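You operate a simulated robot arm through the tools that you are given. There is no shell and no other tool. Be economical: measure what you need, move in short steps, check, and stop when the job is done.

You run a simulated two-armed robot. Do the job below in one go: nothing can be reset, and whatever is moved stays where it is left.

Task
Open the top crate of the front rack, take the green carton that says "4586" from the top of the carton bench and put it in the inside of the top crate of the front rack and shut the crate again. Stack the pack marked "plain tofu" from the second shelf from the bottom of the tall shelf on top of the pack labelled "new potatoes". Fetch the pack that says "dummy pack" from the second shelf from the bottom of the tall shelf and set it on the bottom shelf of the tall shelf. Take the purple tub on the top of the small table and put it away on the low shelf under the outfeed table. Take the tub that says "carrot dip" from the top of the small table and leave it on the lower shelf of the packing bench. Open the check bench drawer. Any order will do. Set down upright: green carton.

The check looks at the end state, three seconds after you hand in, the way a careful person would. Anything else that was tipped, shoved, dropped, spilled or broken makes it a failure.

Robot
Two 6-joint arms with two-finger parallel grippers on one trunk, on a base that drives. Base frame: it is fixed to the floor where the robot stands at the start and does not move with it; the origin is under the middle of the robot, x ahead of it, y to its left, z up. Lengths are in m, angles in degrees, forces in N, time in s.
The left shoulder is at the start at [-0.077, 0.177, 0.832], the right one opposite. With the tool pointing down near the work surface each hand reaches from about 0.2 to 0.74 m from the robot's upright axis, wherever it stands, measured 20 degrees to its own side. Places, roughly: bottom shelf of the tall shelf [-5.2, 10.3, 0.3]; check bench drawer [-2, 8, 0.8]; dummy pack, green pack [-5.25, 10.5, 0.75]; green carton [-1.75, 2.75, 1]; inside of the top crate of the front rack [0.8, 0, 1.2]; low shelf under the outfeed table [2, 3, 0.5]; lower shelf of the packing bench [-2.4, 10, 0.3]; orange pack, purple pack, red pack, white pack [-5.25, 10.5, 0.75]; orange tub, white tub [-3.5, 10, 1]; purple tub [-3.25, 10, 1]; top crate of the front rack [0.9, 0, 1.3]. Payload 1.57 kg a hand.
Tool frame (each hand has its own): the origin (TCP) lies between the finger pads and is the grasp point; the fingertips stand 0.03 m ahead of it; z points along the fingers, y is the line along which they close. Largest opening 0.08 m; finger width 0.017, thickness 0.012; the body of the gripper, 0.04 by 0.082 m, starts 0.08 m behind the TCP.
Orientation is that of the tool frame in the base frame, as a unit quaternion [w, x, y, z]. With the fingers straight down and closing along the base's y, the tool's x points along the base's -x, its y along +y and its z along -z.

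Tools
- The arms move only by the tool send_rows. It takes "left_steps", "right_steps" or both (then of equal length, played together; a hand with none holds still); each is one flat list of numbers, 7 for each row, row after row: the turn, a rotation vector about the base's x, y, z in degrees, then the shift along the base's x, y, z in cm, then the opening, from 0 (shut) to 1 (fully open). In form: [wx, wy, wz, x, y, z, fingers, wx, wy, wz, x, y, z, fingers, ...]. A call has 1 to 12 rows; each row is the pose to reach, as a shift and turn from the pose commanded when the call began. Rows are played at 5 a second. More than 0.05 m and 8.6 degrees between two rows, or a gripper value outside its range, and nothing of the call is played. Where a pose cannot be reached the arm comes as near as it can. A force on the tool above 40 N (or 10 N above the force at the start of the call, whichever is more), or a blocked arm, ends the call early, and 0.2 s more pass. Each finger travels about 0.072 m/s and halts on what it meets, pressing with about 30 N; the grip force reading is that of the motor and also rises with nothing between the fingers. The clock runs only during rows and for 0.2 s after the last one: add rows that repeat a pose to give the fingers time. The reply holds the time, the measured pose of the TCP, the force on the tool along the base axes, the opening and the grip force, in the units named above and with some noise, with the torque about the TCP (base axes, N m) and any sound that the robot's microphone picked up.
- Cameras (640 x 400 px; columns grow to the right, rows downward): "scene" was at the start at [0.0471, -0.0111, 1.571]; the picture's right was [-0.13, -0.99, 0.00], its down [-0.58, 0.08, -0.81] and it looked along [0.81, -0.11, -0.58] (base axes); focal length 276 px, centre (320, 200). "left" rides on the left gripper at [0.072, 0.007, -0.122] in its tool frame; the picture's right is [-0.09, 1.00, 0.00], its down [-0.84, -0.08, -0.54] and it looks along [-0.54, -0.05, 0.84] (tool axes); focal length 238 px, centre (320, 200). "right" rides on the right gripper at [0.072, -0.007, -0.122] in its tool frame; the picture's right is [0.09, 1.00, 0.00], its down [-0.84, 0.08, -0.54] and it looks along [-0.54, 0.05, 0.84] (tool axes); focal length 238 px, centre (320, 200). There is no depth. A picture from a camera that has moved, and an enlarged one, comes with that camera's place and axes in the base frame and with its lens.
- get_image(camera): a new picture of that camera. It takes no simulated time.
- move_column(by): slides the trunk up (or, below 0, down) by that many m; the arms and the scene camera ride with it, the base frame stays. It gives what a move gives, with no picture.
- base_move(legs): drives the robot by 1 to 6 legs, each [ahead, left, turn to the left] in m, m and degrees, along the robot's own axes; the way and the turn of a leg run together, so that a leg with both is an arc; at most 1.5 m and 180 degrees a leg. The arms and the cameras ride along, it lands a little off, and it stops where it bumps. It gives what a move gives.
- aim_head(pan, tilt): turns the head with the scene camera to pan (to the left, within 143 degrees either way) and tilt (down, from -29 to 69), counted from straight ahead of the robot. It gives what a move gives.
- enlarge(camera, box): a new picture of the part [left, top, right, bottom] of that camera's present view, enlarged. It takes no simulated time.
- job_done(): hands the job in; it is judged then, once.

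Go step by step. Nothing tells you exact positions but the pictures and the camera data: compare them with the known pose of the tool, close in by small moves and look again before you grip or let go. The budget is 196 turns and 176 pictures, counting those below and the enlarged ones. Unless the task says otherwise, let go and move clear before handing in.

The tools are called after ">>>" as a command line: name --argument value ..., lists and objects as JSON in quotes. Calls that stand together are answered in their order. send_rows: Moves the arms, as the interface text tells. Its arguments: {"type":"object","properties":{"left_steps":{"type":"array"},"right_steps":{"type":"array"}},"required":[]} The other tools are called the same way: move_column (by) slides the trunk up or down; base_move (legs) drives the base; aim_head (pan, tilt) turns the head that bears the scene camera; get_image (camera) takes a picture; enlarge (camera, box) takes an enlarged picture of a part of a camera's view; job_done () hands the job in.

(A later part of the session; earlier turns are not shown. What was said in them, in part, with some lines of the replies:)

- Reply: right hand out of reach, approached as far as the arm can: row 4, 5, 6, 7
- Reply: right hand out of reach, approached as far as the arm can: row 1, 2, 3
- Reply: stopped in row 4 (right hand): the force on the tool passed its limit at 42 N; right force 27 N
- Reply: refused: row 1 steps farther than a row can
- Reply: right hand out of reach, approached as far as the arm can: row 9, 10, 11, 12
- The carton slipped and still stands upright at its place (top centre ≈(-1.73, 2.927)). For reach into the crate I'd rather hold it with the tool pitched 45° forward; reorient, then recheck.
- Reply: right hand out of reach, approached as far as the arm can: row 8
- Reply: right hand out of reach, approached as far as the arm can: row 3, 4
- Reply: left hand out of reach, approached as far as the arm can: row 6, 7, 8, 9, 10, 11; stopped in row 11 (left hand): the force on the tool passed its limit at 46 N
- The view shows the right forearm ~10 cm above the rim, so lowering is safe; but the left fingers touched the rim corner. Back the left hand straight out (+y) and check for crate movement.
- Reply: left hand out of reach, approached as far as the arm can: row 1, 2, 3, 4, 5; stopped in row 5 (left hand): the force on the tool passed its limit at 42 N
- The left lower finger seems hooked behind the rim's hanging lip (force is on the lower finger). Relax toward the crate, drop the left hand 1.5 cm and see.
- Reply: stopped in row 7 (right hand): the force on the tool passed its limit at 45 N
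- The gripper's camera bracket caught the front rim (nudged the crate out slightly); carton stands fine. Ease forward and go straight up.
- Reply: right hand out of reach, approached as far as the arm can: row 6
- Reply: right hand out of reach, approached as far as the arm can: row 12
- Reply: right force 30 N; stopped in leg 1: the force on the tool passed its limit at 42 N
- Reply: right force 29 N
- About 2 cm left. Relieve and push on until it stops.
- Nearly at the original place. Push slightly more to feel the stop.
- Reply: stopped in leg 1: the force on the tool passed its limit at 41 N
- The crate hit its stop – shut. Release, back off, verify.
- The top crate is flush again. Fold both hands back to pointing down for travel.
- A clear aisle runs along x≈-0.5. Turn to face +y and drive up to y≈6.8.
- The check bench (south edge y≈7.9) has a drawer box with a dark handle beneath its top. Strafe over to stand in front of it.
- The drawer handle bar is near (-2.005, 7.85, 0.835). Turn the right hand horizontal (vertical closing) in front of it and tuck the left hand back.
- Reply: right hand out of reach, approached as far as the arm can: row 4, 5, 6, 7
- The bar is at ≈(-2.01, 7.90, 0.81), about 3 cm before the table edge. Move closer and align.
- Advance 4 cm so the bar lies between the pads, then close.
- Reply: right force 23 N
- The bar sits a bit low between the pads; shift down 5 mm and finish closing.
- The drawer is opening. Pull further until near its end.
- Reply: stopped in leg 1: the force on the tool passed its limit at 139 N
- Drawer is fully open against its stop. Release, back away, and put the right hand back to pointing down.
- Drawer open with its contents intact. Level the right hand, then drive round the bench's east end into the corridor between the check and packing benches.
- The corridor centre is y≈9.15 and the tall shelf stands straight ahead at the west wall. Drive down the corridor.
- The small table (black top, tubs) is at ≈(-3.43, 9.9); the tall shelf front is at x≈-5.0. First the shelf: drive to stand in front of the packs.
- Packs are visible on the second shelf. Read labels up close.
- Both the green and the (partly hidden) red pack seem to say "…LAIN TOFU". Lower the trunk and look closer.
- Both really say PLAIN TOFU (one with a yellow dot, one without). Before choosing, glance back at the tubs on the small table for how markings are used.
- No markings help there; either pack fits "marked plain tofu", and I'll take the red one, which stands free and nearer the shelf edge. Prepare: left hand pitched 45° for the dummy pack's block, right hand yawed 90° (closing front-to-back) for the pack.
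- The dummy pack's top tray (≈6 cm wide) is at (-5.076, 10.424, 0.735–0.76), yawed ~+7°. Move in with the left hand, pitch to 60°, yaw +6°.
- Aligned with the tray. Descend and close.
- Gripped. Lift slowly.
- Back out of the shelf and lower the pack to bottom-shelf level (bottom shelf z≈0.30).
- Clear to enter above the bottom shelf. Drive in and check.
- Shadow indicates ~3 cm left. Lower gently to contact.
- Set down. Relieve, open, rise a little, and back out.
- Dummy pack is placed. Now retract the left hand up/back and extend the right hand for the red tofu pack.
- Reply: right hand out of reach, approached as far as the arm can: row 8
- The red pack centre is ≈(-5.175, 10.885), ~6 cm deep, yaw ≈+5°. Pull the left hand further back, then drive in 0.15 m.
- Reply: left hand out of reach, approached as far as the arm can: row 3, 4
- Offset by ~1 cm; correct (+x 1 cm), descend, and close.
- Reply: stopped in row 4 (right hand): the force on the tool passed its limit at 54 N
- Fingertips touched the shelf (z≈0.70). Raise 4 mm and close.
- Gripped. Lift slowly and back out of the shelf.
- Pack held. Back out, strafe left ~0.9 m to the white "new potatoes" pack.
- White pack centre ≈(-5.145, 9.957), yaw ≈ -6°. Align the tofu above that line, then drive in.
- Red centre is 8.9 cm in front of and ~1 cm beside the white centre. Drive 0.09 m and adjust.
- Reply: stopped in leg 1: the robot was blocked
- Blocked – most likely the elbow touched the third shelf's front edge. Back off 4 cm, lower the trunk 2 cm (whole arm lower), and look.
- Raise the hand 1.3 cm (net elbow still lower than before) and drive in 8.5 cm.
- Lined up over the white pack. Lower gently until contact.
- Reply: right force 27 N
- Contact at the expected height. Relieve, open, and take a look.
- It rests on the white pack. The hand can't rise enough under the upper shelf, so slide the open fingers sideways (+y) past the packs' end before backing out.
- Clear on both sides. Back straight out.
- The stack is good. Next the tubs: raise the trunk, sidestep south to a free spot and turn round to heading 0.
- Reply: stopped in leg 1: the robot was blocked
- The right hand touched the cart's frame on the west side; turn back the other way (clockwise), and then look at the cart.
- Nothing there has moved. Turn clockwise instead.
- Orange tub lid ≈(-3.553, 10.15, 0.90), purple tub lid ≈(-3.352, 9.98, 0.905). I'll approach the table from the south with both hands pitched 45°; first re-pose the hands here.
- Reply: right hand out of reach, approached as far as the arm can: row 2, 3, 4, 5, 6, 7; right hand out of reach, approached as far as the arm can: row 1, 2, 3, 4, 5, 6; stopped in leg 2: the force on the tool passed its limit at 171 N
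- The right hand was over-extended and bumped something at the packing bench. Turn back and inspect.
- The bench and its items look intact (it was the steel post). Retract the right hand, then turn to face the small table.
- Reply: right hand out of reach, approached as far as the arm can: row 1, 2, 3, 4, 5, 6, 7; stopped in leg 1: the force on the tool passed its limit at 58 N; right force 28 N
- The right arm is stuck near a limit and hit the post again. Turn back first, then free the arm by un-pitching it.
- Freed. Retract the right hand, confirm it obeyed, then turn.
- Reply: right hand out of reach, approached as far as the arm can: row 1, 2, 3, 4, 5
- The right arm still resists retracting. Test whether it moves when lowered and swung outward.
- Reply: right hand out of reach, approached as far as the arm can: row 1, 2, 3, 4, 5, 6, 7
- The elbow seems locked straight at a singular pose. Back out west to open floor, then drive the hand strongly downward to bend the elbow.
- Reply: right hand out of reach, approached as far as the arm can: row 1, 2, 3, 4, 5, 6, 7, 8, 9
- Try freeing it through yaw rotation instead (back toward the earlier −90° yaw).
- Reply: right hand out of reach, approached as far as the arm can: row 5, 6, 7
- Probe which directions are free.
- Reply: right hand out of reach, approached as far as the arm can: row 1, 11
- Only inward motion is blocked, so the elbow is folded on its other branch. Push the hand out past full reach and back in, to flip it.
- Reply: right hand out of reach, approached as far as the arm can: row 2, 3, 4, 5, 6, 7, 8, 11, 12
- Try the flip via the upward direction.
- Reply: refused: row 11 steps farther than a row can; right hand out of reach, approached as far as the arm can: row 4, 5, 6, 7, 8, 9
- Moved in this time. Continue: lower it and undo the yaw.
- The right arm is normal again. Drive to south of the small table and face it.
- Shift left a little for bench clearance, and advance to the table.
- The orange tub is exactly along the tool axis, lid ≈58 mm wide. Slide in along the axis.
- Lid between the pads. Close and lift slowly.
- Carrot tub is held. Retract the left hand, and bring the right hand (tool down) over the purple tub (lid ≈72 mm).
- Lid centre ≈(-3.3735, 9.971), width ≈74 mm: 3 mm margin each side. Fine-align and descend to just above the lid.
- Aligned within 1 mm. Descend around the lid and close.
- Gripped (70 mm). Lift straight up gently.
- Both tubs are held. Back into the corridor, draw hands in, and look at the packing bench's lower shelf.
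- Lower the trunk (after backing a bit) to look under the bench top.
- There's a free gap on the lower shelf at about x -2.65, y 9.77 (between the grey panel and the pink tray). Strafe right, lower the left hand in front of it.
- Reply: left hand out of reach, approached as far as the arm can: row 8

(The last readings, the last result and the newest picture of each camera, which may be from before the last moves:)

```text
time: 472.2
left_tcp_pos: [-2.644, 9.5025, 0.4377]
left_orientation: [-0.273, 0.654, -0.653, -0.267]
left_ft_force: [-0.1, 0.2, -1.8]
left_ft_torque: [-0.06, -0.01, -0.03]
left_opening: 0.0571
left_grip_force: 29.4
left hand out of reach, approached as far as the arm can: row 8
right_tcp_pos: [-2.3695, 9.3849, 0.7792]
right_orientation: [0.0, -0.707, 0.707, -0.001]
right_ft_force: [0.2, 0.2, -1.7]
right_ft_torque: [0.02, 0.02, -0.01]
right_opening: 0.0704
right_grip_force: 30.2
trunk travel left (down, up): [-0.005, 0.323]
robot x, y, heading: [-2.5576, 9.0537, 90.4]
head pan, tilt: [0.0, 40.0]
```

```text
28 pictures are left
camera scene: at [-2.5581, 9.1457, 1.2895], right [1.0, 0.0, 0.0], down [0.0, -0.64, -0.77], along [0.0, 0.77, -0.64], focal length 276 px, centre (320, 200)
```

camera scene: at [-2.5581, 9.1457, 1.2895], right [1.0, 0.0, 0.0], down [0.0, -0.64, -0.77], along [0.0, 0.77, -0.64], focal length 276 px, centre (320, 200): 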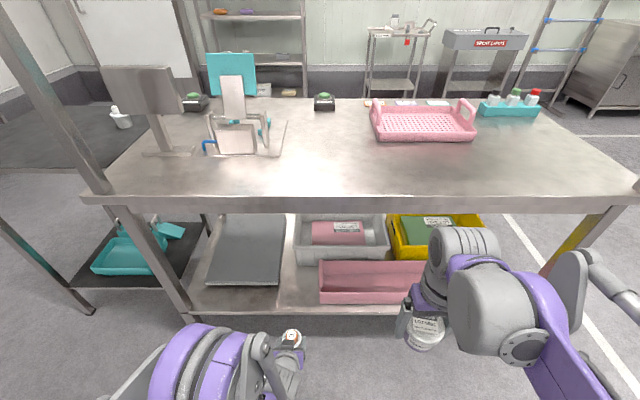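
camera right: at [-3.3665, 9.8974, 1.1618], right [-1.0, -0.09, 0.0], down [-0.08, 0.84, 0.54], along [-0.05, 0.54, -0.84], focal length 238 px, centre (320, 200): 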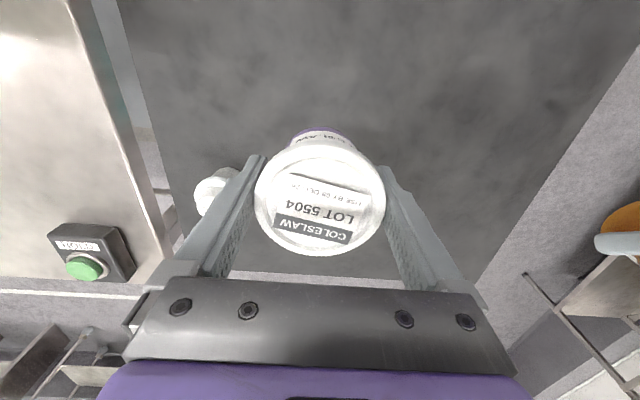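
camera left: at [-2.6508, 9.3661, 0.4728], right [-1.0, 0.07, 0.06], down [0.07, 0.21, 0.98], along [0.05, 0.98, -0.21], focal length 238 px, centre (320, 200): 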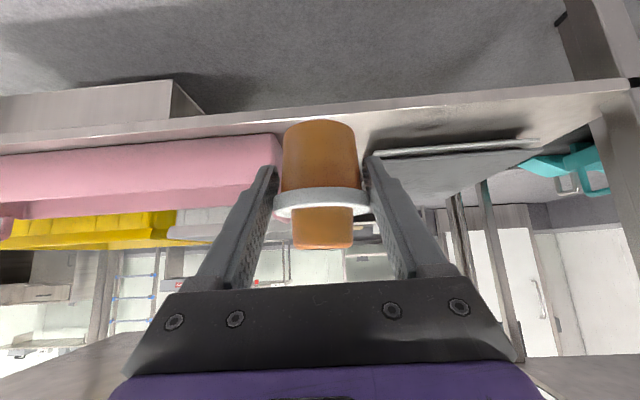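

The gap is right ahead of the held tub. Drive forward 0.15 m, then extend the arm in.

>>> base_move --legs '[[0.15, 0, 0]]'

>>> send_rows --left_steps '[0, 0, 0, 0, 3, -1, 0, 0, 0, 0, 0, 6, -3, 0, 0, 0, 0, 0, 9, -5, 0, 0, 0, 0, 0, 11.5, -7, 0, 0, 0, 0, 0, 11.5, -9, 0]'

>>> get_image --camera "left"

```text
time: 473.5
left_tcp_pos: [-2.6429, 9.6505, 0.4377]
left_orientation: [-0.274, 0.653, -0.653, -0.267]
left_ft_force: [0.4, 0.3, -1.5]
left_ft_torque: [0.0, -0.04, -0.04]
left_opening: 0.0567
left_grip_force: 30.0
right_tcp_pos: [-2.369, 9.5322, 0.7783]
right_orientation: [-0.001, -0.706, 0.708, -0.001]
right_ft_force: [0.5, 0.1, -0.9]
right_ft_torque: [-0.01, 0.0, -0.01]
right_opening: 0.0702
right_grip_force: 29.9
trunk travel left (down, up): [-0.005, 0.323]
robot x, y, heading: [-2.5616, 9.1974, 90.0]
head pan, tilt: [0.0, 40.0]
```

```text
time: 474.7
left_tcp_pos: [-2.6433, 9.7654, 0.349]
left_orientation: [-0.274, 0.654, -0.653, -0.267]
left_ft_force: [0.4, 0.1, -1.1]
left_ft_torque: [-0.04, 0.01, 0.01]
left_opening: 0.057
left_grip_force: 30.1
right_tcp_pos: [-2.3678, 9.5323, 0.7787]
right_orientation: [-0.001, -0.707, 0.708, 0.0]
right_ft_force: [0.5, 0.5, -1.4]
right_ft_torque: [-0.01, -0.01, -0.02]
right_opening: 0.0707
right_grip_force: 29.7
trunk travel left (down, up): [-0.005, 0.323]
robot x, y, heading: [-2.5588, 9.1973, 89.9]
head pan, tilt: [0.0, 40.0]
```

```text
27 pictures are left
camera left: at [-2.6508, 9.6291, 0.3832], right [-1.0, 0.07, 0.06], down [0.07, 0.21, 0.98], along [0.06, 0.98, -0.21], focal length 238 px, centre (320, 200)
```

left: 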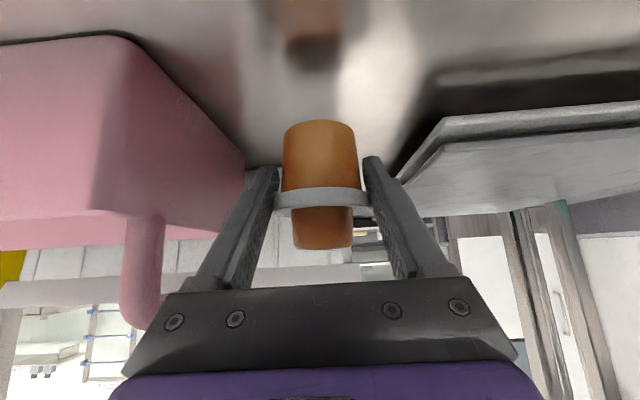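

Lower gently to contact.

>>> send_rows --left_steps '[0, 0, 0, 0, 0, -1, 0, 0, 0, 0, 0, 0, -1.7, 0, 0, 0, 0, 0, 0, -2.3, 0, 0, 0, 0, 0, 0, -2.8, 0]'

>>> get_image --camera "left"

```text
time: 475.7
left_tcp_pos: [-2.6423, 9.7646, 0.3203]
left_orientation: [-0.275, 0.653, -0.653, -0.266]
left_ft_force: [-0.2, -0.6, -1.1]
left_ft_torque: [-0.02, 0.01, -0.02]
left_opening: 0.0572
left_grip_force: 29.3
right_tcp_pos: [-2.3674, 9.5319, 0.7794]
right_orientation: [0.0, -0.706, 0.708, -0.001]
right_ft_force: [-0.5, 0.8, -1.8]
right_ft_torque: [0.04, -0.03, 0.0]
right_opening: 0.0705
right_grip_force: 30.1
trunk travel left (down, up): [-0.005, 0.323]
robot x, y, heading: [-2.5643, 9.1969, 89.9]
head pan, tilt: [0.0, 40.0]
```

```text
26 pictures are left
camera left: at [-2.6505, 9.6288, 0.3557], right [-1.0, 0.07, 0.06], down [0.07, 0.21, 0.98], along [0.06, 0.98, -0.21], focal length 238 px, centre (320, 200)
```

left: 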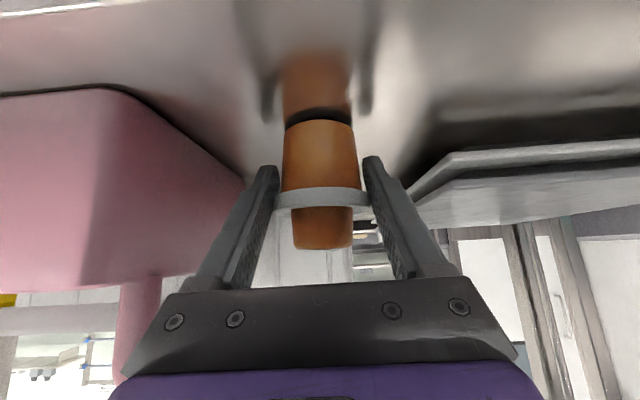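

>>> send_rows --left_steps '[0, 0, 0, 0, 0, -0.3, 0, 0, 0, 0, 0, 0, -0.6, 0]'

```text
time: 476.3
left_tcp_pos: [-2.6445, 9.7642, 0.3179]
left_orientation: [-0.276, 0.653, -0.652, -0.269]
left_ft_force: [-4.5, -1.9, 32.3]
left_ft_torque: [0.19, -0.01, 0.06]
left_opening: 0.057
left_grip_force: 29.9
right_tcp_pos: [-2.3686, 9.5312, 0.7795]
right_orientation: [0.001, -0.707, 0.707, 0.001]
right_ft_force: [-0.4, 0.1, -1.8]
right_ft_torque: [0.02, 0.02, -0.02]
right_opening: 0.0704
right_grip_force: 30.6
trunk travel left (down, up): [-0.005, 0.323]
robot x, y, heading: [-2.5608, 9.1966, 89.9]
head pan, tilt: [0.0, 40.0]
```

Contact. Relieve, open slightly (limited by the neighbours), retreat along the tool axis.

>>> send_rows --left_steps '[0, 0, 0, 0, 0, 0.3, 0, 0, 0, 0, 0, 0, 0.3, 0.8, 0, 0, 0, 0, 0, 0.3, 0.88, 0, 0, 0, 0, 0, 0.3, 0.88, 0, 0, 0, 0, -1.5, 1.8, 0.88, 0, 0, 0, 0, -4, 4, 0.88, 0, 0, 0, 0, -7, 6, 0.88, 0, 0, 0, 0, -10.5, 8, 0.88]'

>>> get_image --camera "left"

```text
time: 478.1
left_tcp_pos: [-2.6405, 9.6732, 0.4034]
left_orientation: [0.273, -0.654, 0.654, 0.266]
left_ft_force: [-1.0, -0.3, 0.2]
left_ft_torque: [-0.01, -0.02, 0.04]
left_opening: 0.07
left_grip_force: 0.0
left hand out of reach, approached as far as the arm can: row 8
right_tcp_pos: [-2.3685, 9.5309, 0.7785]
right_orientation: [0.0, -0.707, 0.708, 0.001]
right_ft_force: [-0.4, 0.8, -1.1]
right_ft_torque: [0.01, 0.01, -0.02]
right_opening: 0.0703
right_grip_force: 30.5
trunk travel left (down, up): [-0.005, 0.323]
robot x, y, heading: [-2.5557, 9.1964, 89.9]
head pan, tilt: [0.0, 40.0]
```

```text
25 pictures are left
camera left: at [-2.6484, 9.537, 0.4383], right [-1.0, 0.07, 0.06], down [0.07, 0.21, 0.97], along [0.06, 0.97, -0.22], focal length 238 px, centre (320, 200)
```

left: 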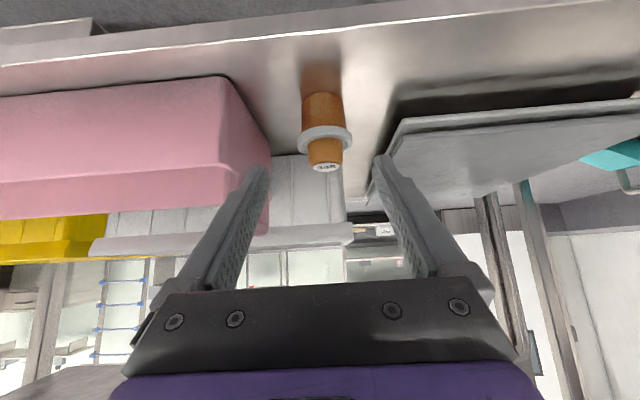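

The carrot dip tub stands on the lower shelf. Back out, raise the left hand, and strafe east out of the corridor.

>>> base_move --legs '[[-0.16, 0, 0]]'

>>> send_rows --left_steps '[0, 0, 0, 0, 0, 4, 1, 0, 0, 0, 0, 0, 8, 1, 0, 0, 0, 0, -1, 12, 1, 0, 0, 0, 0, -2, 16, 1, 0, 0, 0, 0, -4, 20, 1, 0, 0, 0, 0, -6, 24, 1, 0, 0, 0, 0, -8, 28, 1, 0, 0, 0, 0, -10, 32, 1]'

>>> base_move --legs '[[0, -1.0, 0], [0, -1.0, 0]]'

>>> move_column --by 0.2

```text
time: 479.6
left_tcp_pos: [-2.6412, 9.5138, 0.4027]
left_orientation: [-0.273, 0.654, -0.653, -0.266]
left_ft_force: [0.1, -0.3, 0.4]
left_ft_torque: [-0.01, -0.02, -0.02]
left_opening: 0.0706
left_grip_force: 0.0
right_tcp_pos: [-2.3686, 9.3726, 0.7794]
right_orientation: [0.0, 0.708, -0.706, 0.0]
right_ft_force: [-1.2, 0.5, -2.3]
right_ft_torque: [0.04, 0.0, -0.02]
right_opening: 0.0705
right_grip_force: 30.3
trunk travel left (down, up): [-0.005, 0.323]
robot x, y, heading: [-2.56, 9.0391, 90.0]
head pan, tilt: [0.0, 40.0]
```

```text
time: 481.4
left_tcp_pos: [-2.6401, 9.4138, 0.7229]
left_orientation: [-0.273, 0.654, -0.653, -0.266]
left_ft_force: [-0.6, -0.3, 0.9]
left_ft_torque: [-0.01, 0.02, 0.01]
left_opening: 0.08
left_grip_force: 0.0
right_tcp_pos: [-2.3691, 9.3707, 0.7788]
right_orientation: [0.0, 0.708, -0.707, -0.001]
right_ft_force: [-0.5, -0.3, -1.6]
right_ft_torque: [-0.01, 0.04, -0.02]
right_opening: 0.0705
right_grip_force: 29.8
trunk travel left (down, up): [-0.005, 0.323]
robot x, y, heading: [-2.5596, 9.0378, 89.8]
head pan, tilt: [0.0, 40.0]
```

```text
time: 499.1
left_tcp_pos: [-0.6401, 9.407, 0.7226]
left_orientation: [0.274, -0.653, 0.655, 0.265]
left_ft_force: [-0.4, 0.3, 0.9]
left_ft_torque: [0.0, 0.02, -0.01]
left_opening: 0.08
left_grip_force: 0.1
right_tcp_pos: [-0.3687, 9.3652, 0.7791]
right_orientation: [0.0, -0.707, 0.707, 0.0]
right_ft_force: [-0.1, -0.6, -1.8]
right_ft_torque: [-0.01, 0.0, 0.04]
right_opening: 0.0703
right_grip_force: 30.3
trunk travel left (down, up): [-0.005, 0.323]
robot x, y, heading: [-0.5595, 9.0328, 89.8]
head pan, tilt: [0.0, 40.0]
```

```text
time: 501.3
left_tcp_pos: [-0.6392, 9.4074, 0.9221]
left_orientation: [0.273, -0.653, 0.654, 0.266]
left_ft_force: [-0.1, -0.4, -0.2]
left_ft_torque: [-0.04, -0.04, 0.04]
left_opening: 0.08
left_grip_force: 0.0
right_tcp_pos: [-0.3684, 9.3655, 0.9795]
right_orientation: [-0.001, -0.707, 0.707, 0.0]
right_ft_force: [0.4, -0.4, -1.5]
right_ft_torque: [0.01, 0.03, 0.01]
right_opening: 0.0702
right_grip_force: 30.3
trunk travel left (down, up): [-0.205, 0.123]
robot x, y, heading: [-0.5569, 9.0327, 90.1]
head pan, tilt: [0.0, 40.0]
```

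Turn to face south and drive back down the aisle to y≈3.6, then look at the outfeed table.

>>> base_move --legs '[[0, 0, -180], [1.4, 0, 0], [1.4, 0, 0], [1.4, 0, 0], [1.2, 0, 0]]'

>>> aim_head --pan 80 --tilt 18

>>> get_image --camera "scene"

```text
time: 534.4
left_tcp_pos: [-0.175, 3.2836, 0.9221]
left_orientation: [0.275, 0.631, 0.676, -0.263]
left_ft_force: [0.2, -0.1, 1.0]
left_ft_torque: [-0.01, 0.02, 0.03]
left_opening: 0.08
left_grip_force: 0.1
right_tcp_pos: [-0.4499, 3.308, 0.979]
right_orientation: [-0.001, 0.683, 0.73, 0.0]
right_ft_force: [0.4, 0.3, -1.6]
right_ft_torque: [-0.03, 0.01, 0.01]
right_opening: 0.0703
right_grip_force: 30.1
trunk travel left (down, up): [-0.205, 0.123]
robot x, y, heading: [-0.283, 3.6587, -86.1]
head pan, tilt: [0.0, 40.0]
```

```text
time: 535.9
left_tcp_pos: [-0.1761, 3.2845, 0.923]
left_orientation: [0.275, 0.631, 0.676, -0.264]
left_ft_force: [0.7, 0.1, -0.4]
left_ft_torque: [0.0, 0.01, -0.03]
left_opening: 0.0801
left_grip_force: 0.0
right_tcp_pos: [-0.4493, 3.3081, 0.9786]
right_orientation: [0.0, 0.683, 0.731, 0.0]
right_ft_force: [0.2, 0.1, -1.7]
right_ft_torque: [0.03, 0.0, 0.02]
right_opening: 0.0704
right_grip_force: 29.6
trunk travel left (down, up): [-0.205, 0.123]
robot x, y, heading: [-0.2834, 3.6536, -86.1]
head pan, tilt: [80.0, 18.0]
```

```text
24 pictures are left
camera scene: at [-0.1907, 3.6837, 1.5272], right [-0.11, -0.99, 0.0], down [-0.31, 0.03, -0.95], along [0.95, -0.1, -0.31], focal length 276 px, centre (320, 200)
```

scene: 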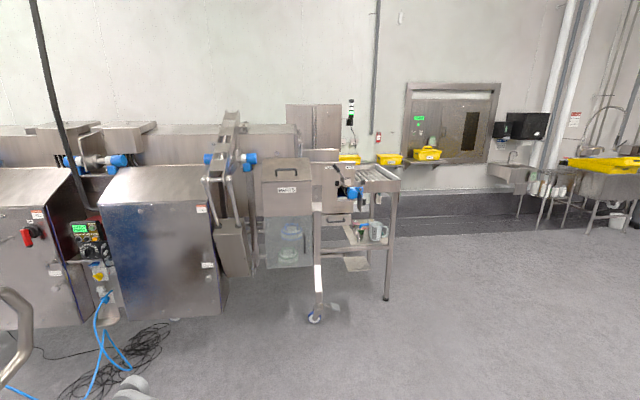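

>>> enlarge --camera "scene" --box '[290, 130, 430, 330]'

```text
2.00 times, centred on (360, 230) of scene
camera zoom: at [-0.1907, 3.6837, 1.5272], right [-0.11, -0.99, 0.0], down [-0.31, 0.03, -0.95], along [0.95, -0.1, -0.31], focal length 553 px, centre (240, 140)
```

zoom: 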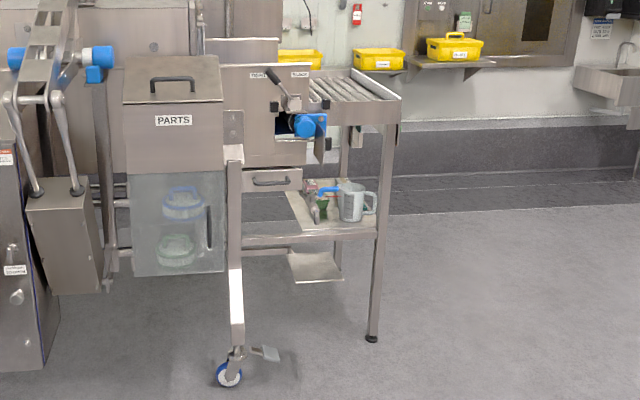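

The low shelf (with a mug and funnel) is reachable from the west between the legs. Turn east and come closer.

>>> base_move --legs '[[0, 0, 86], [1.15, -0.36, 0]]'

>>> aim_head --pan 0 --tilt 40

>>> get_image --camera "scene"

```text
time: 545.6
left_tcp_pos: [1.233, 3.3887, 0.9226]
left_orientation: [0.381, -0.007, 0.925, -0.002]
left_ft_force: [0.1, 0.9, -0.7]
left_ft_torque: [-0.01, -0.01, -0.01]
left_opening: 0.0801
left_grip_force: 0.1
right_tcp_pos: [1.1961, 3.1147, 0.9789]
right_orientation: [-0.001, -0.007, 1.0, 0.0]
right_ft_force: [-0.5, 0.3, -1.5]
right_ft_torque: [0.0, -0.01, -0.01]
right_opening: 0.0705
right_grip_force: 29.5
trunk travel left (down, up): [-0.205, 0.123]
robot x, y, heading: [0.8606, 3.3003, 0.9]
head pan, tilt: [80.0, 18.0]
```

```text
time: 547.1
left_tcp_pos: [1.2329, 3.389, 0.9226]
left_orientation: [0.381, -0.007, 0.925, -0.002]
left_ft_force: [0.3, 0.2, -0.4]
left_ft_torque: [0.01, 0.01, -0.01]
left_opening: 0.0798
left_grip_force: 0.0
right_tcp_pos: [1.1957, 3.1151, 0.9787]
right_orientation: [-0.001, -0.007, 1.0, 0.0]
right_ft_force: [-1.0, 0.2, -1.8]
right_ft_torque: [-0.03, 0.03, 0.03]
right_opening: 0.0705
right_grip_force: 30.0
trunk travel left (down, up): [-0.205, 0.123]
robot x, y, heading: [0.8614, 3.3034, 0.9]
head pan, tilt: [0.0, 40.0]
```

```text
22 pictures are left
camera scene: at [0.9064, 3.3027, 1.4925], right [0.01, -1.0, 0.0], down [-0.64, -0.01, -0.77], along [0.77, 0.01, -0.64], focal length 276 px, centre (320, 200)
```

scene: 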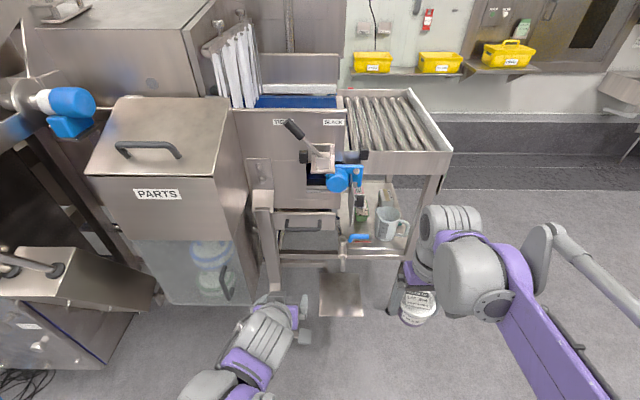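

>>> enlarge --camera "scene" --box '[265, 170, 425, 270]'

```text
4.00 times, centred on (345, 220) of scene
camera zoom: at [0.9064, 3.3027, 1.4925], right [0.01, -1.0, 0.0], down [-0.64, -0.01, -0.77], along [0.77, 0.01, -0.64], focal length 1105 px, centre (220, 120)
```

zoom: 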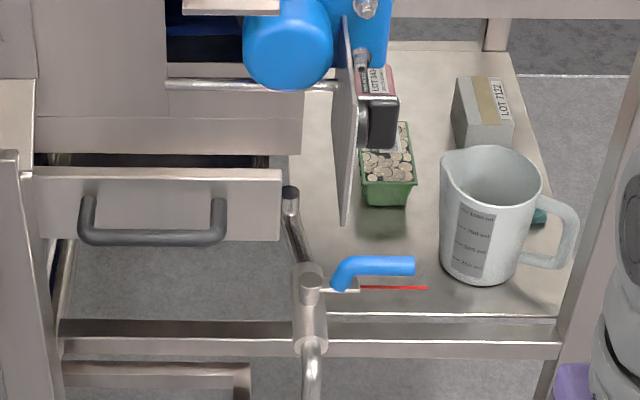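

The front access is blocked by a lever/valve and the jug, so inspect the shelf from its open south end. Drive round and face north.

>>> base_move --legs '[[-0.1, 0, 0], [0, -1.15, 0], [1.0, 0, 0], [0, 0, 89]]'

>>> move_column --by -0.2

>>> aim_head --pan 0 --tilt 38

>>> get_image --camera "scene"

```text
time: 566.9
left_tcp_pos: [1.6902, 2.5223, 0.9234]
left_orientation: [0.274, -0.649, 0.658, 0.264]
left_ft_force: [0.0, -0.3, -0.7]
left_ft_torque: [-0.02, 0.0, 0.01]
left_opening: 0.0798
left_grip_force: 0.1
right_tcp_pos: [1.9605, 2.4785, 0.9798]
right_orientation: [-0.001, -0.702, 0.712, 0.0]
right_ft_force: [0.5, 0.3, -2.1]
right_ft_torque: [-0.03, -0.02, -0.02]
right_opening: 0.0703
right_grip_force: 30.3
trunk travel left (down, up): [-0.205, 0.123]
robot x, y, heading: [1.764, 2.1485, 89.1]
head pan, tilt: [0.0, 40.0]
```

```text
time: 569.0
left_tcp_pos: [1.6909, 2.5227, 0.7229]
left_orientation: [0.274, -0.65, 0.658, 0.265]
left_ft_force: [-1.2, -0.1, 0.5]
left_ft_torque: [0.0, -0.01, -0.02]
left_opening: 0.0801
left_grip_force: 0.1
right_tcp_pos: [1.9605, 2.4779, 0.7794]
right_orientation: [0.0, -0.703, 0.712, -0.001]
right_ft_force: [-0.5, -0.8, -1.5]
right_ft_torque: [0.01, -0.03, -0.05]
right_opening: 0.0705
right_grip_force: 29.7
trunk travel left (down, up): [-0.005, 0.323]
robot x, y, heading: [1.765, 2.1483, 89.0]
head pan, tilt: [0.0, 40.0]
```

```text
time: 569.6
left_tcp_pos: [1.6895, 2.5236, 0.7223]
left_orientation: [0.275, -0.65, 0.658, 0.264]
left_ft_force: [-0.4, 0.1, -0.5]
left_ft_torque: [0.0, 0.0, 0.0]
left_opening: 0.08
left_grip_force: 0.1
right_tcp_pos: [1.9609, 2.4775, 0.7794]
right_orientation: [0.0, -0.702, 0.712, -0.001]
right_ft_force: [0.2, 0.2, -2.1]
right_ft_torque: [-0.02, 0.0, -0.03]
right_opening: 0.0703
right_grip_force: 29.4
trunk travel left (down, up): [-0.005, 0.323]
robot x, y, heading: [1.7662, 2.1474, 89.2]
head pan, tilt: [0.0, 38.0]
```

```text
20 pictures are left
camera scene: at [1.7685, 2.2427, 1.2926], right [1.0, -0.01, 0.0], down [-0.01, -0.62, -0.79], along [0.01, 0.79, -0.62], focal length 276 px, centre (320, 200)
```

scene: 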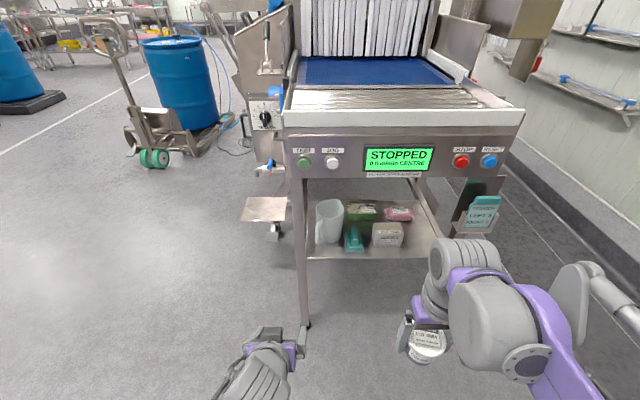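

From the south end there's a clear free spot at the right of the shelf, about (2.175, 2.98), shelf z≈0.503, panel underside ≈0.86. Pre-position the hands and strafe.

>>> send_rows --right_steps '[0, 0, 0, 0, 3, -3, 0.2, 0, 0, 0, 0, 6, -6, 0.2, 0, 0, 0, 0, 9, -9, 0.2, 0, 0, 0, 0, 12, -12, 0.2, 0, 0, 0, 0, 15, -15, 0.2, 0, 0, 0, 0, 16, -18, 0.2, 0, 0, 0, 0, 16, -20.4, 0.2]' --left_steps '[0, 0, 0, -1, -2, 0, 1, 0, 0, 0, -2, -4, 0, 1, 0, 0, 0, -4, -6, 0, 1, 0, 0, 0, -6, -8, 0, 1, 0, 0, 0, -8, -10, 0, 1, 0, 0, 0, -8, -10, 0, 1, 0, 0, 0, -8, -10, 0, 1]'

>>> base_move --legs '[[0, -0.215, 0.8]]'

>>> get_image --camera "scene"

```text
time: 571.2
left_tcp_pos: [1.6109, 2.4357, 0.7184]
left_orientation: [0.275, -0.649, 0.659, 0.264]
left_ft_force: [-0.7, -0.3, -0.2]
left_ft_torque: [0.02, 0.02, -0.02]
left_opening: 0.0798
left_grip_force: 0.0
left hand out of reach, approached as far as the arm can: row 5, 6, 7
right_tcp_pos: [1.9612, 2.6379, 0.5757]
right_orientation: [0.0, -0.703, 0.712, -0.001]
right_ft_force: [-0.5, 0.4, -1.1]
right_ft_torque: [-0.02, 0.0, 0.0]
right_opening: 0.07
right_grip_force: 30.3
trunk travel left (down, up): [-0.005, 0.323]
robot x, y, heading: [1.7672, 2.1482, 89.0]
head pan, tilt: [0.0, 38.0]
```

```text
time: 573.7
left_tcp_pos: [1.8214, 2.4307, 0.7194]
left_orientation: [0.272, -0.654, 0.654, 0.266]
left_ft_force: [-0.2, 0.3, -0.2]
left_ft_torque: [-0.01, -0.02, 0.03]
left_opening: 0.08
left_grip_force: 0.1
right_tcp_pos: [2.1701, 2.6384, 0.5759]
right_orientation: [-0.001, -0.706, 0.708, -0.001]
right_ft_force: [-1.0, 0.5, -1.7]
right_ft_torque: [0.01, 0.02, 0.03]
right_opening: 0.0702
right_grip_force: 29.9
trunk travel left (down, up): [-0.005, 0.323]
robot x, y, heading: [1.9828, 2.1425, 90.2]
head pan, tilt: [0.0, 38.0]
```

```text
19 pictures are left
camera scene: at [1.982, 2.2412, 1.2926], right [1.0, 0.0, 0.0], down [0.0, -0.62, -0.79], along [0.0, 0.79, -0.62], focal length 276 px, centre (320, 200)
```

scene: 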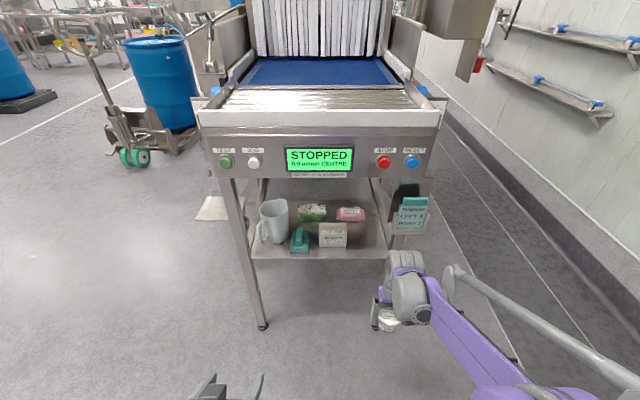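

Refine: aim for x≈2.158 between carton (2.085) and leg (≈2.23). Shift the robot left so the forearm passes clear of the leg, and extend the hand.

>>> base_move --legs '[[0, 0.13, -0.2]]'

>>> send_rows --right_steps '[0, 0, 0, 3, 2, 0, 0.2, 0, 0, 0, 6, 4, 0, 0.2, 0, 0, 0, 9, 6, 0, 0.2, 0, 0, 0, 11.8, 8, 0, 0.2, 0, 0, 0, 11.8, 8, 0, 0.2]'

>>> base_move --legs '[[0.13, 0, 0]]'

>>> get_image --camera "scene"

>>> get_image --camera "right"

```text
time: 575.5
left_tcp_pos: [1.6932, 2.4326, 0.7204]
left_orientation: [0.272, -0.653, 0.655, 0.265]
left_ft_force: [0.7, -0.3, 0.1]
left_ft_torque: [-0.02, 0.0, -0.02]
left_opening: 0.0801
left_grip_force: 0.0
right_tcp_pos: [2.0426, 2.6389, 0.5756]
right_orientation: [-0.001, -0.705, 0.709, -0.001]
right_ft_force: [0.1, 0.7, -1.6]
right_ft_torque: [-0.01, 0.02, -0.01]
right_opening: 0.0704
right_grip_force: 29.6
trunk travel left (down, up): [-0.005, 0.323]
robot x, y, heading: [1.8519, 2.1405, 89.4]
head pan, tilt: [0.0, 38.0]
```

```text
time: 576.7
left_tcp_pos: [1.6937, 2.4308, 0.7199]
left_orientation: [0.273, -0.652, 0.656, 0.265]
left_ft_force: [0.0, -0.1, 0.4]
left_ft_torque: [0.03, 0.03, -0.02]
left_opening: 0.0804
left_grip_force: 0.0
right_tcp_pos: [2.1603, 2.7189, 0.5753]
right_orientation: [0.0, -0.705, 0.709, -0.001]
right_ft_force: [0.1, -0.4, -1.2]
right_ft_torque: [-0.01, 0.0, -0.02]
right_opening: 0.0703
right_grip_force: 29.7
trunk travel left (down, up): [-0.005, 0.323]
robot x, y, heading: [1.8521, 2.1434, 89.8]
head pan, tilt: [0.0, 38.0]
```

```text
time: 578.0
left_tcp_pos: [1.6949, 2.5434, 0.72]
left_orientation: [0.273, -0.652, 0.655, 0.265]
left_ft_force: [-0.2, 0.7, -0.1]
left_ft_torque: [-0.02, 0.03, -0.05]
left_opening: 0.0797
left_grip_force: 0.1
right_tcp_pos: [2.1606, 2.823, 0.5756]
right_orientation: [-0.01, -0.699, 0.715, -0.005]
right_ft_force: [0.4, -1.2, -0.7]
right_ft_torque: [0.1, -0.07, -0.01]
right_opening: 0.0705
right_grip_force: 30.0
trunk travel left (down, up): [-0.005, 0.323]
robot x, y, heading: [1.85, 2.2564, 89.8]
head pan, tilt: [0.0, 38.0]
stopped in leg 1: the force on the tool passed its limit at 163 N (the readings are from after the stop); the commanded pose is now the measured one
```

```text
18 pictures are left
camera scene: at [1.8533, 2.3521, 1.2926], right [1.0, -0.01, 0.0], down [0.0, -0.62, -0.79], along [0.0, 0.79, -0.62], focal length 276 px, centre (320, 200)
```

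scene: 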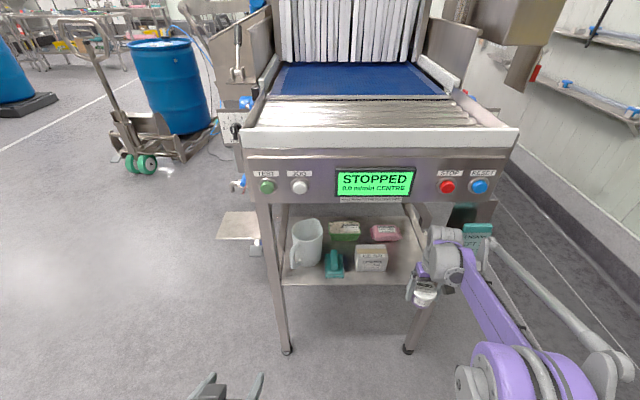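

```text
17 pictures are left
camera right: at [2.1652, 2.7527, 0.6993], right [-1.0, -0.07, 0.01], down [-0.06, 0.85, 0.52], along [-0.04, 0.52, -0.85], focal length 238 px, centre (320, 200)
```

right: 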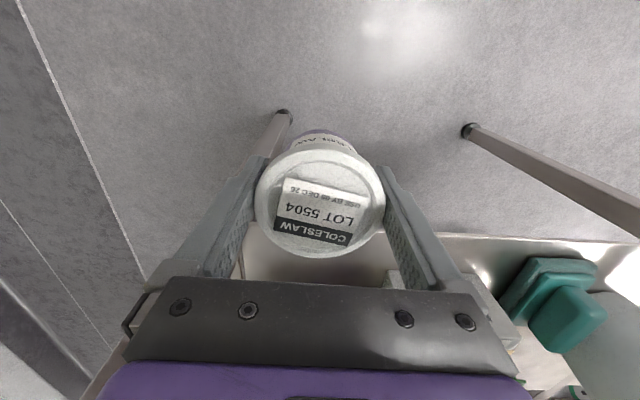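

The wrist touched the right leg/clipboard. Back off a little, shift the robot further left, and plan a path at x≈2.115 past the leg, then diagonally to (2.145, 2.985).

>>> base_move --legs '[[-0.08, 0, 0], [0, 0.1, 0.2]]'

>>> send_rows --right_steps '[0, 0, 0, 3, 0, -0.3, 0.2, 0, 0, 0, 5.4, 0, -0.6, 0.2, 0, 0, 0, 5.4, 0, -0.6, 0.2]'

>>> get_image --camera "right"

>>> get_image --camera "scene"

```text
time: 580.2
left_tcp_pos: [1.5936, 2.4642, 0.7198]
left_orientation: [0.273, -0.652, 0.655, 0.265]
left_ft_force: [0.8, 0.1, -0.3]
left_ft_torque: [0.01, -0.02, -0.01]
left_opening: 0.08
left_grip_force: 0.0
right_tcp_pos: [2.0591, 2.7439, 0.5766]
right_orientation: [-0.009, -0.7, 0.714, -0.005]
right_ft_force: [0.6, 0.1, -2.3]
right_ft_torque: [-0.05, -0.01, 0.01]
right_opening: 0.0703
right_grip_force: 30.2
trunk travel left (down, up): [-0.005, 0.323]
robot x, y, heading: [1.7554, 2.178, 89.8]
head pan, tilt: [0.0, 38.0]
```

```text
time: 581.0
left_tcp_pos: [1.5935, 2.4638, 0.7197]
left_orientation: [0.272, -0.653, 0.655, 0.265]
left_ft_force: [-0.1, 0.3, 0.1]
left_ft_torque: [-0.01, 0.05, -0.02]
left_opening: 0.08
left_grip_force: 0.1
right_tcp_pos: [2.1129, 2.7453, 0.571]
right_orientation: [-0.009, -0.7, 0.714, -0.005]
right_ft_force: [0.5, -0.3, -1.5]
right_ft_torque: [0.0, -0.01, 0.0]
right_opening: 0.0704
right_grip_force: 29.5
trunk travel left (down, up): [-0.005, 0.323]
robot x, y, heading: [1.755, 2.1761, 89.8]
head pan, tilt: [0.0, 38.0]
```

```text
16 pictures are left
camera right: at [2.1181, 2.6746, 0.6933], right [-1.0, -0.07, 0.01], down [-0.06, 0.85, 0.52], along [-0.04, 0.52, -0.85], focal length 238 px, centre (320, 200)
```

right: 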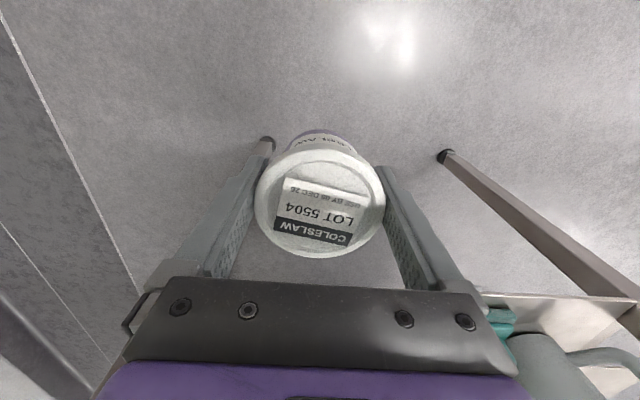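

```text
15 pictures are left
camera scene: at [1.7531, 2.2732, 1.2926], right [1.0, 0.0, 0.0], down [0.0, -0.62, -0.79], along [0.0, 0.79, -0.62], focal length 276 px, centre (320, 200)
```

scene: 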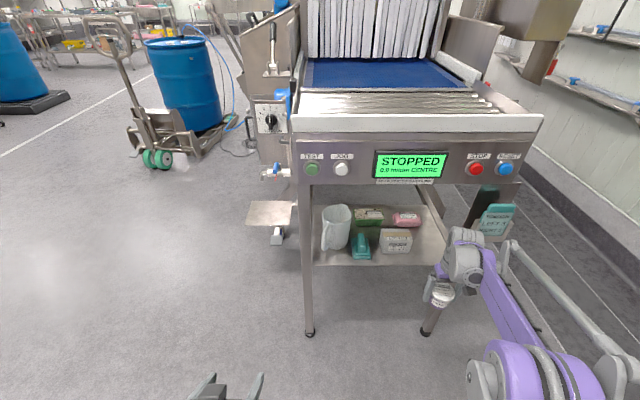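

Path: straight in at x≈2.113 to y≈2.895, then shift right.

>>> base_move --legs '[[0.15, 0, 0]]'

>>> get_image --camera "right"

```text
time: 582.3
left_tcp_pos: [1.5938, 2.6133, 0.7184]
left_orientation: [0.273, -0.653, 0.655, 0.265]
left_ft_force: [-0.9, 0.6, 0.4]
left_ft_torque: [-0.03, -0.01, -0.01]
left_opening: 0.0798
left_grip_force: 0.1
right_tcp_pos: [2.1129, 2.8928, 0.5697]
right_orientation: [-0.01, -0.701, 0.713, -0.006]
right_ft_force: [0.6, 0.8, -1.6]
right_ft_torque: [-0.01, -0.02, 0.01]
right_opening: 0.0704
right_grip_force: 29.5
trunk travel left (down, up): [-0.005, 0.323]
robot x, y, heading: [1.751, 2.3258, 89.7]
head pan, tilt: [0.0, 38.0]
```

```text
14 pictures are left
camera right: at [2.1182, 2.8233, 0.6931], right [-1.0, -0.07, 0.01], down [-0.06, 0.85, 0.52], along [-0.04, 0.52, -0.85], focal length 238 px, centre (320, 200)
```

right: 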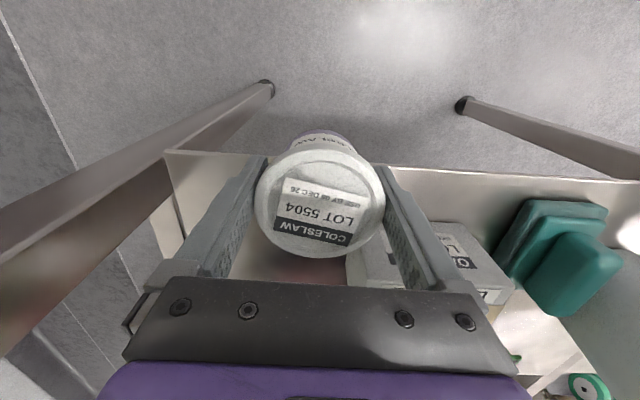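

Past the leg. Shift right 4.5 cm, then forward.

>>> send_rows --right_steps '[0, 0, 0, 1.5, 0.5, 0, 0.2, 0, 0, 0, 3, 1, 0, 0.2, 0, 0, 0, 4.6, 1.5, 0, 0.2, 0, 0, 0, 4.6, 1.5, 0, 0.2]'

>>> base_move --legs '[[0.065, 0, 0]]'

>>> get_image --camera "right"

```text
time: 583.3
left_tcp_pos: [1.5925, 2.6115, 0.7199]
left_orientation: [-0.272, 0.654, -0.653, -0.266]
left_ft_force: [-0.4, 0.1, 0.2]
left_ft_torque: [-0.01, -0.03, -0.01]
left_opening: 0.08
left_grip_force: 0.2
right_tcp_pos: [2.1539, 2.9078, 0.5695]
right_orientation: [-0.01, -0.701, 0.713, -0.004]
right_ft_force: [-27.1, -13.0, -9.7]
right_ft_torque: [1.61, -3.02, -0.81]
right_opening: 0.0706
right_grip_force: 29.9
trunk travel left (down, up): [-0.005, 0.323]
robot x, y, heading: [1.7516, 2.3212, 89.9]
head pan, tilt: [0.0, 38.0]
```

```text
time: 584.0
left_tcp_pos: [1.594, 2.6168, 0.7195]
left_orientation: [0.272, -0.653, 0.655, 0.265]
left_ft_force: [-0.1, -0.8, -0.5]
left_ft_torque: [0.0, -0.02, -0.04]
left_opening: 0.0799
left_grip_force: 0.2
right_tcp_pos: [2.1563, 2.9119, 0.5684]
right_orientation: [-0.01, -0.702, 0.712, -0.004]
right_ft_force: [-0.1, 0.4, -4.5]
right_ft_torque: [-0.02, 0.14, 0.0]
right_opening: 0.0703
right_grip_force: 30.0
trunk travel left (down, up): [-0.005, 0.323]
robot x, y, heading: [1.7519, 2.3306, 90.0]
head pan, tilt: [0.0, 38.0]
stopped in leg 1: the force on the tool passed its limit at 50 N (the readings are from after the stop); the commanded pose is now the measured one
```

```text
13 pictures are left
camera right: at [2.1616, 2.8428, 0.6917], right [-1.0, -0.08, 0.01], down [-0.06, 0.85, 0.52], along [-0.05, 0.52, -0.85], focal length 238 px, centre (320, 200)
```

right: 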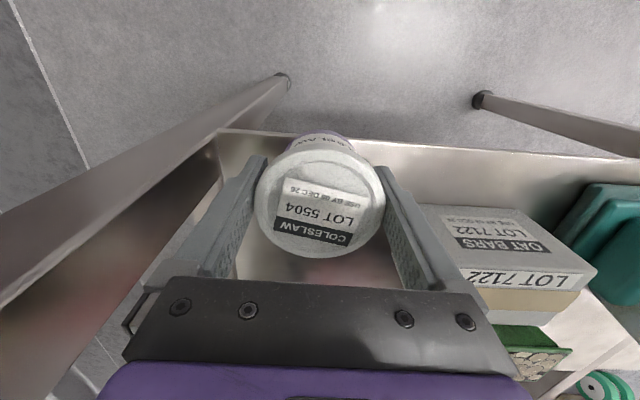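

The gripper's side brushed the leg at x≈2.156; shift back 1.3 cm and go forward.

>>> send_rows --right_steps '[0, 0, 0, -0.7, 0, 0, 0.2, 0, 0, 0, -1.4, 0, 0, 0.2]'

>>> base_move --legs '[[0.06, 0, 0]]'

>>> get_image --camera "right"

```text
time: 584.6
left_tcp_pos: [1.5943, 2.6152, 0.7196]
left_orientation: [0.272, -0.654, 0.654, 0.266]
left_ft_force: [0.2, -0.2, 0.0]
left_ft_torque: [0.01, 0.0, 0.0]
left_opening: 0.08
left_grip_force: 0.1
right_tcp_pos: [2.1407, 2.9116, 0.5666]
right_orientation: [-0.011, -0.701, 0.713, -0.004]
right_ft_force: [-0.6, -0.2, -1.2]
right_ft_torque: [0.02, -0.03, 0.01]
right_opening: 0.0704
right_grip_force: 29.3
trunk travel left (down, up): [-0.005, 0.323]
robot x, y, heading: [1.7504, 2.3278, 89.7]
head pan, tilt: [0.0, 38.0]
```

```text
time: 585.6
left_tcp_pos: [1.5934, 2.6756, 0.721]
left_orientation: [0.273, -0.653, 0.654, 0.267]
left_ft_force: [0.1, 0.7, 0.7]
left_ft_torque: [-0.03, -0.01, -0.06]
left_opening: 0.0799
left_grip_force: 0.0
right_tcp_pos: [2.1424, 2.9715, 0.5702]
right_orientation: [-0.011, -0.701, 0.713, -0.004]
right_ft_force: [-0.1, -0.6, -2.0]
right_ft_torque: [0.0, -0.03, 0.03]
right_opening: 0.0705
right_grip_force: 29.9
trunk travel left (down, up): [-0.005, 0.323]
robot x, y, heading: [1.7514, 2.3851, 90.0]
head pan, tilt: [0.0, 38.0]
```

```text
12 pictures are left
camera right: at [2.1478, 2.9023, 0.6931], right [-1.0, -0.08, 0.01], down [-0.06, 0.85, 0.52], along [-0.05, 0.52, -0.85], focal length 238 px, centre (320, 200)
```

right: 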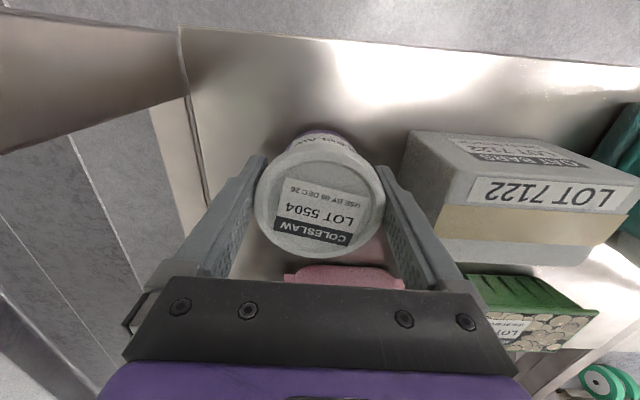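

Clear. Nudge right 0.9 cm for finger room, then lower to contact.

>>> send_rows --right_steps '[0, 0, 0, 0.5, 0, 0, 0.2, 0, 0, 0, 1.0, 0, -0.5, 0.2, 0, 0, 0, 1.0, 0, -1.0, 0.2, 0, 0, 0, 1.0, 0, -1.5, 0.2]'

```text
time: 586.6
left_tcp_pos: [1.5937, 2.6745, 0.7202]
left_orientation: [0.274, -0.653, 0.654, 0.266]
left_ft_force: [0.4, 0.1, -0.2]
left_ft_torque: [0.02, -0.04, -0.01]
left_opening: 0.0802
left_grip_force: 0.0
right_tcp_pos: [2.1516, 2.9713, 0.5547]
right_orientation: [-0.009, -0.701, 0.713, -0.006]
right_ft_force: [1.5, -3.8, 24.6]
right_ft_torque: [0.15, -0.03, 0.0]
right_opening: 0.0707
right_grip_force: 29.9
trunk travel left (down, up): [-0.005, 0.323]
robot x, y, heading: [1.7535, 2.3894, 89.7]
head pan, tilt: [0.0, 38.0]
```

Contact at the expected height. Relieve and open.

>>> send_rows --right_steps '[0, 0, 0, 0, 0, 0.2, 0.4, 0, 0, 0, 0, 0, 0.2, 0.92, 0, 0, 0, 0, 0, 0.2, 1, 0, 0, 0, 0, 0, 0.2, 1]'

>>> get_image --camera "right"

```text
time: 587.6
left_tcp_pos: [1.5933, 2.6752, 0.7201]
left_orientation: [0.272, -0.653, 0.655, 0.265]
left_ft_force: [1.5, -0.4, -0.5]
left_ft_torque: [0.02, -0.02, 0.04]
left_opening: 0.0801
left_grip_force: 0.1
right_tcp_pos: [2.1508, 2.9727, 0.5561]
right_orientation: [-0.011, -0.701, 0.713, -0.004]
right_ft_force: [-0.1, 0.3, 0.4]
right_ft_torque: [-0.05, 0.01, 0.01]
right_opening: 0.08
right_grip_force: 0.0
trunk travel left (down, up): [-0.005, 0.323]
robot x, y, heading: [1.7505, 2.3903, 90.0]
head pan, tilt: [0.0, 38.0]
```

```text
11 pictures are left
camera right: at [2.1578, 2.9029, 0.6796], right [-1.0, -0.08, 0.01], down [-0.06, 0.85, 0.52], along [-0.05, 0.52, -0.85], focal length 238 px, centre (320, 200)
```

right: 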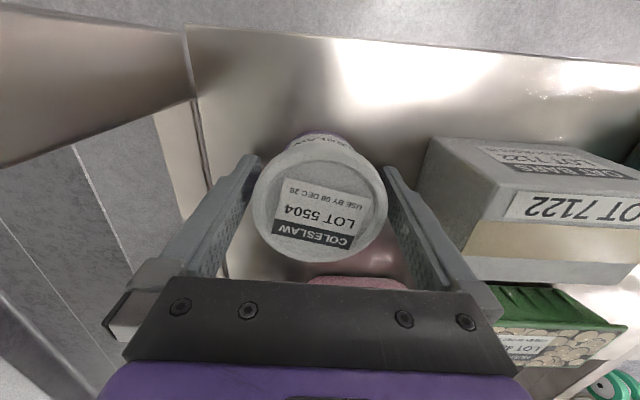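

Tub is free between the fingers. Withdraw straight back (−y) slightly left, then clear of the leg.

>>> send_rows --right_steps '[0, 0, 0, -0.1, -1.5, 0, 1, 0, 0, 0, -0.2, -3, 0, 1, 0, 0, 0, -0.2, -4.5, 0, 1, 0, 0, 0, -0.2, -6, 0, 1, 0, 0, 0, -1.5, -7.5, 0, 0.8, 0, 0, 0, -3.5, -8, 0, 0.8]'

>>> get_image --camera "right"

```text
time: 589.0
left_tcp_pos: [1.5941, 2.6764, 0.7203]
left_orientation: [0.272, -0.654, 0.654, 0.265]
left_ft_force: [0.2, 0.2, 0.6]
left_ft_torque: [-0.03, 0.01, -0.01]
left_opening: 0.0801
left_grip_force: 0.1
right_tcp_pos: [2.1168, 2.8921, 0.5556]
right_orientation: [-0.012, -0.701, 0.713, -0.004]
right_ft_force: [0.7, 0.5, 0.1]
right_ft_torque: [0.0, -0.01, -0.01]
right_opening: 0.0639
right_grip_force: 0.1
trunk travel left (down, up): [-0.005, 0.323]
robot x, y, heading: [1.7522, 2.3864, 89.9]
head pan, tilt: [0.0, 38.0]
```

```text
10 pictures are left
camera right: at [2.1225, 2.8224, 0.6799], right [-1.0, -0.08, 0.01], down [-0.06, 0.85, 0.52], along [-0.05, 0.52, -0.85], focal length 238 px, centre (320, 200)
```

right: 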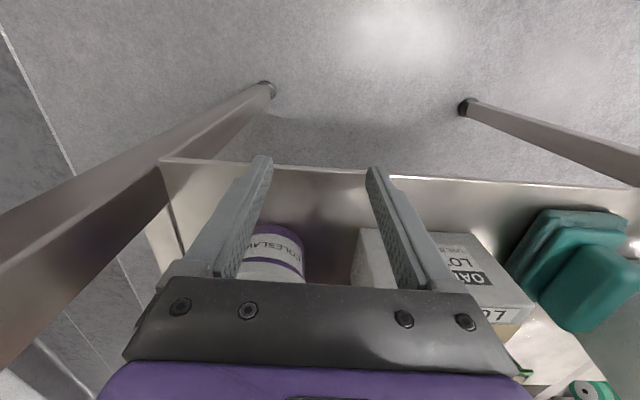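

The tub stands on the shelf. Back away and take a final look.

>>> base_move --legs '[[-0.35, 0, 0]]'

>>> get_image --camera "scene"

>>> enlarge --camera "scene" --box '[290, 150, 530, 300]'

```text
time: 591.3
left_tcp_pos: [1.5925, 2.3267, 0.7207]
left_orientation: [-0.272, 0.654, -0.653, -0.266]
left_ft_force: [-0.4, 0.2, 0.8]
left_ft_torque: [0.01, -0.01, -0.03]
left_opening: 0.0801
left_grip_force: 0.1
right_tcp_pos: [2.1138, 2.5446, 0.5567]
right_orientation: [-0.011, -0.703, 0.711, -0.005]
right_ft_force: [-0.4, -0.5, -0.9]
right_ft_torque: [-0.01, -0.01, -0.04]
right_opening: 0.0638
right_grip_force: 0.0
trunk travel left (down, up): [-0.005, 0.323]
robot x, y, heading: [1.7524, 2.0399, 90.1]
head pan, tilt: [0.0, 38.0]
```

```text
9 pictures are left
camera scene: at [1.7529, 2.1362, 1.2926], right [1.0, 0.0, 0.0], down [0.0, -0.62, -0.79], along [0.0, 0.79, -0.62], focal length 276 px, centre (320, 200)
```

scene: 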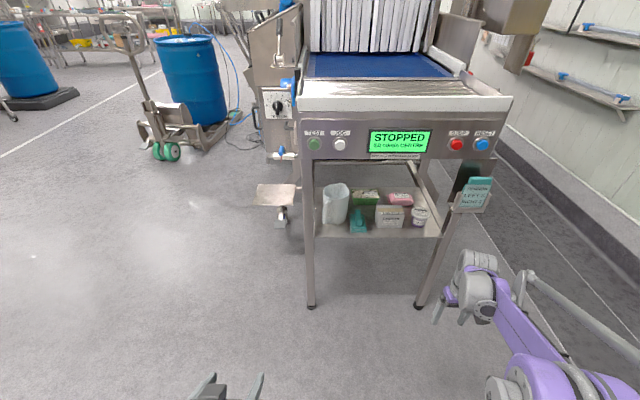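

```text
2.67 times, centred on (410, 225) of scene
camera zoom: at [1.7529, 2.1362, 1.2926], right [1.0, 0.0, 0.0], down [0.0, -0.62, -0.79], along [0.0, 0.79, -0.62], focal length 737 px, centre (80, 133)
```

zoom: 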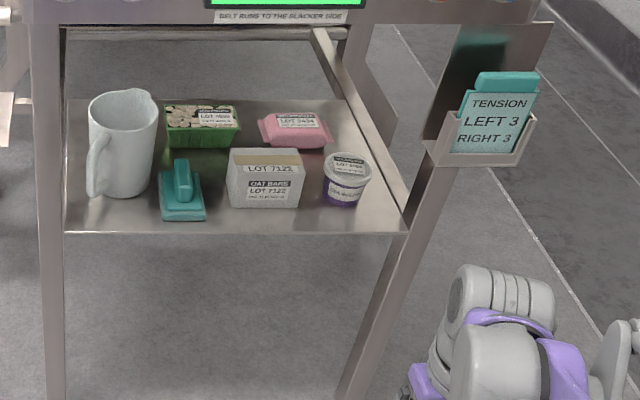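

The purple tub stands upright on the outfeed table's low shelf, nothing there is disturbed, and every other step was checked in the pictures as I did it. Both hands are free and clear, so I'm handing in.

>>> job_done

```text
The job is handed in.
```

I did all six parts and handed the job in, but two points are uncertain.

- **Carton:** the green LOT 4586 carton stands upright in the top crate of the front rack. The crate is pushed back in to its stop.
- **Plain tofu:** two packs on that shelf say "plain tofu", a red one (LOT 4809) and a green one (LOT 5318). I stacked the red one on the "new potatoes" pack because it was easier to reach. The task didn't say which, so this was a guess.
- **Dummy pack:** it is on the bottom shelf of the tall shelf.
- **Carrot dip:** the orange tub is on the lower shelf of the packing bench. I could only read "…OT DIP" on its label, so I took it to be the carrot dip.
- **Purple tub:** it stands upright on the low shelf under the outfeed table.
- **Check bench drawer:** it is fully open.

I bumped some things on the way:

- **Top crate:** the hands touched its rim and moved it slightly before I shut it.
- **Tall shelf and board stand:** an arm probably brushed the tall shelf's third-shelf edge, and the right hand touched the board stand beside it.
- **Packing bench:** the right hand hit the packing bench, most likely its post, twice, hard the first time.
- **Outfeed table:** the gripper hit the table's right leg or its card holder, hard once.

I saw nothing tipped or out of place in the pictures afterwards.
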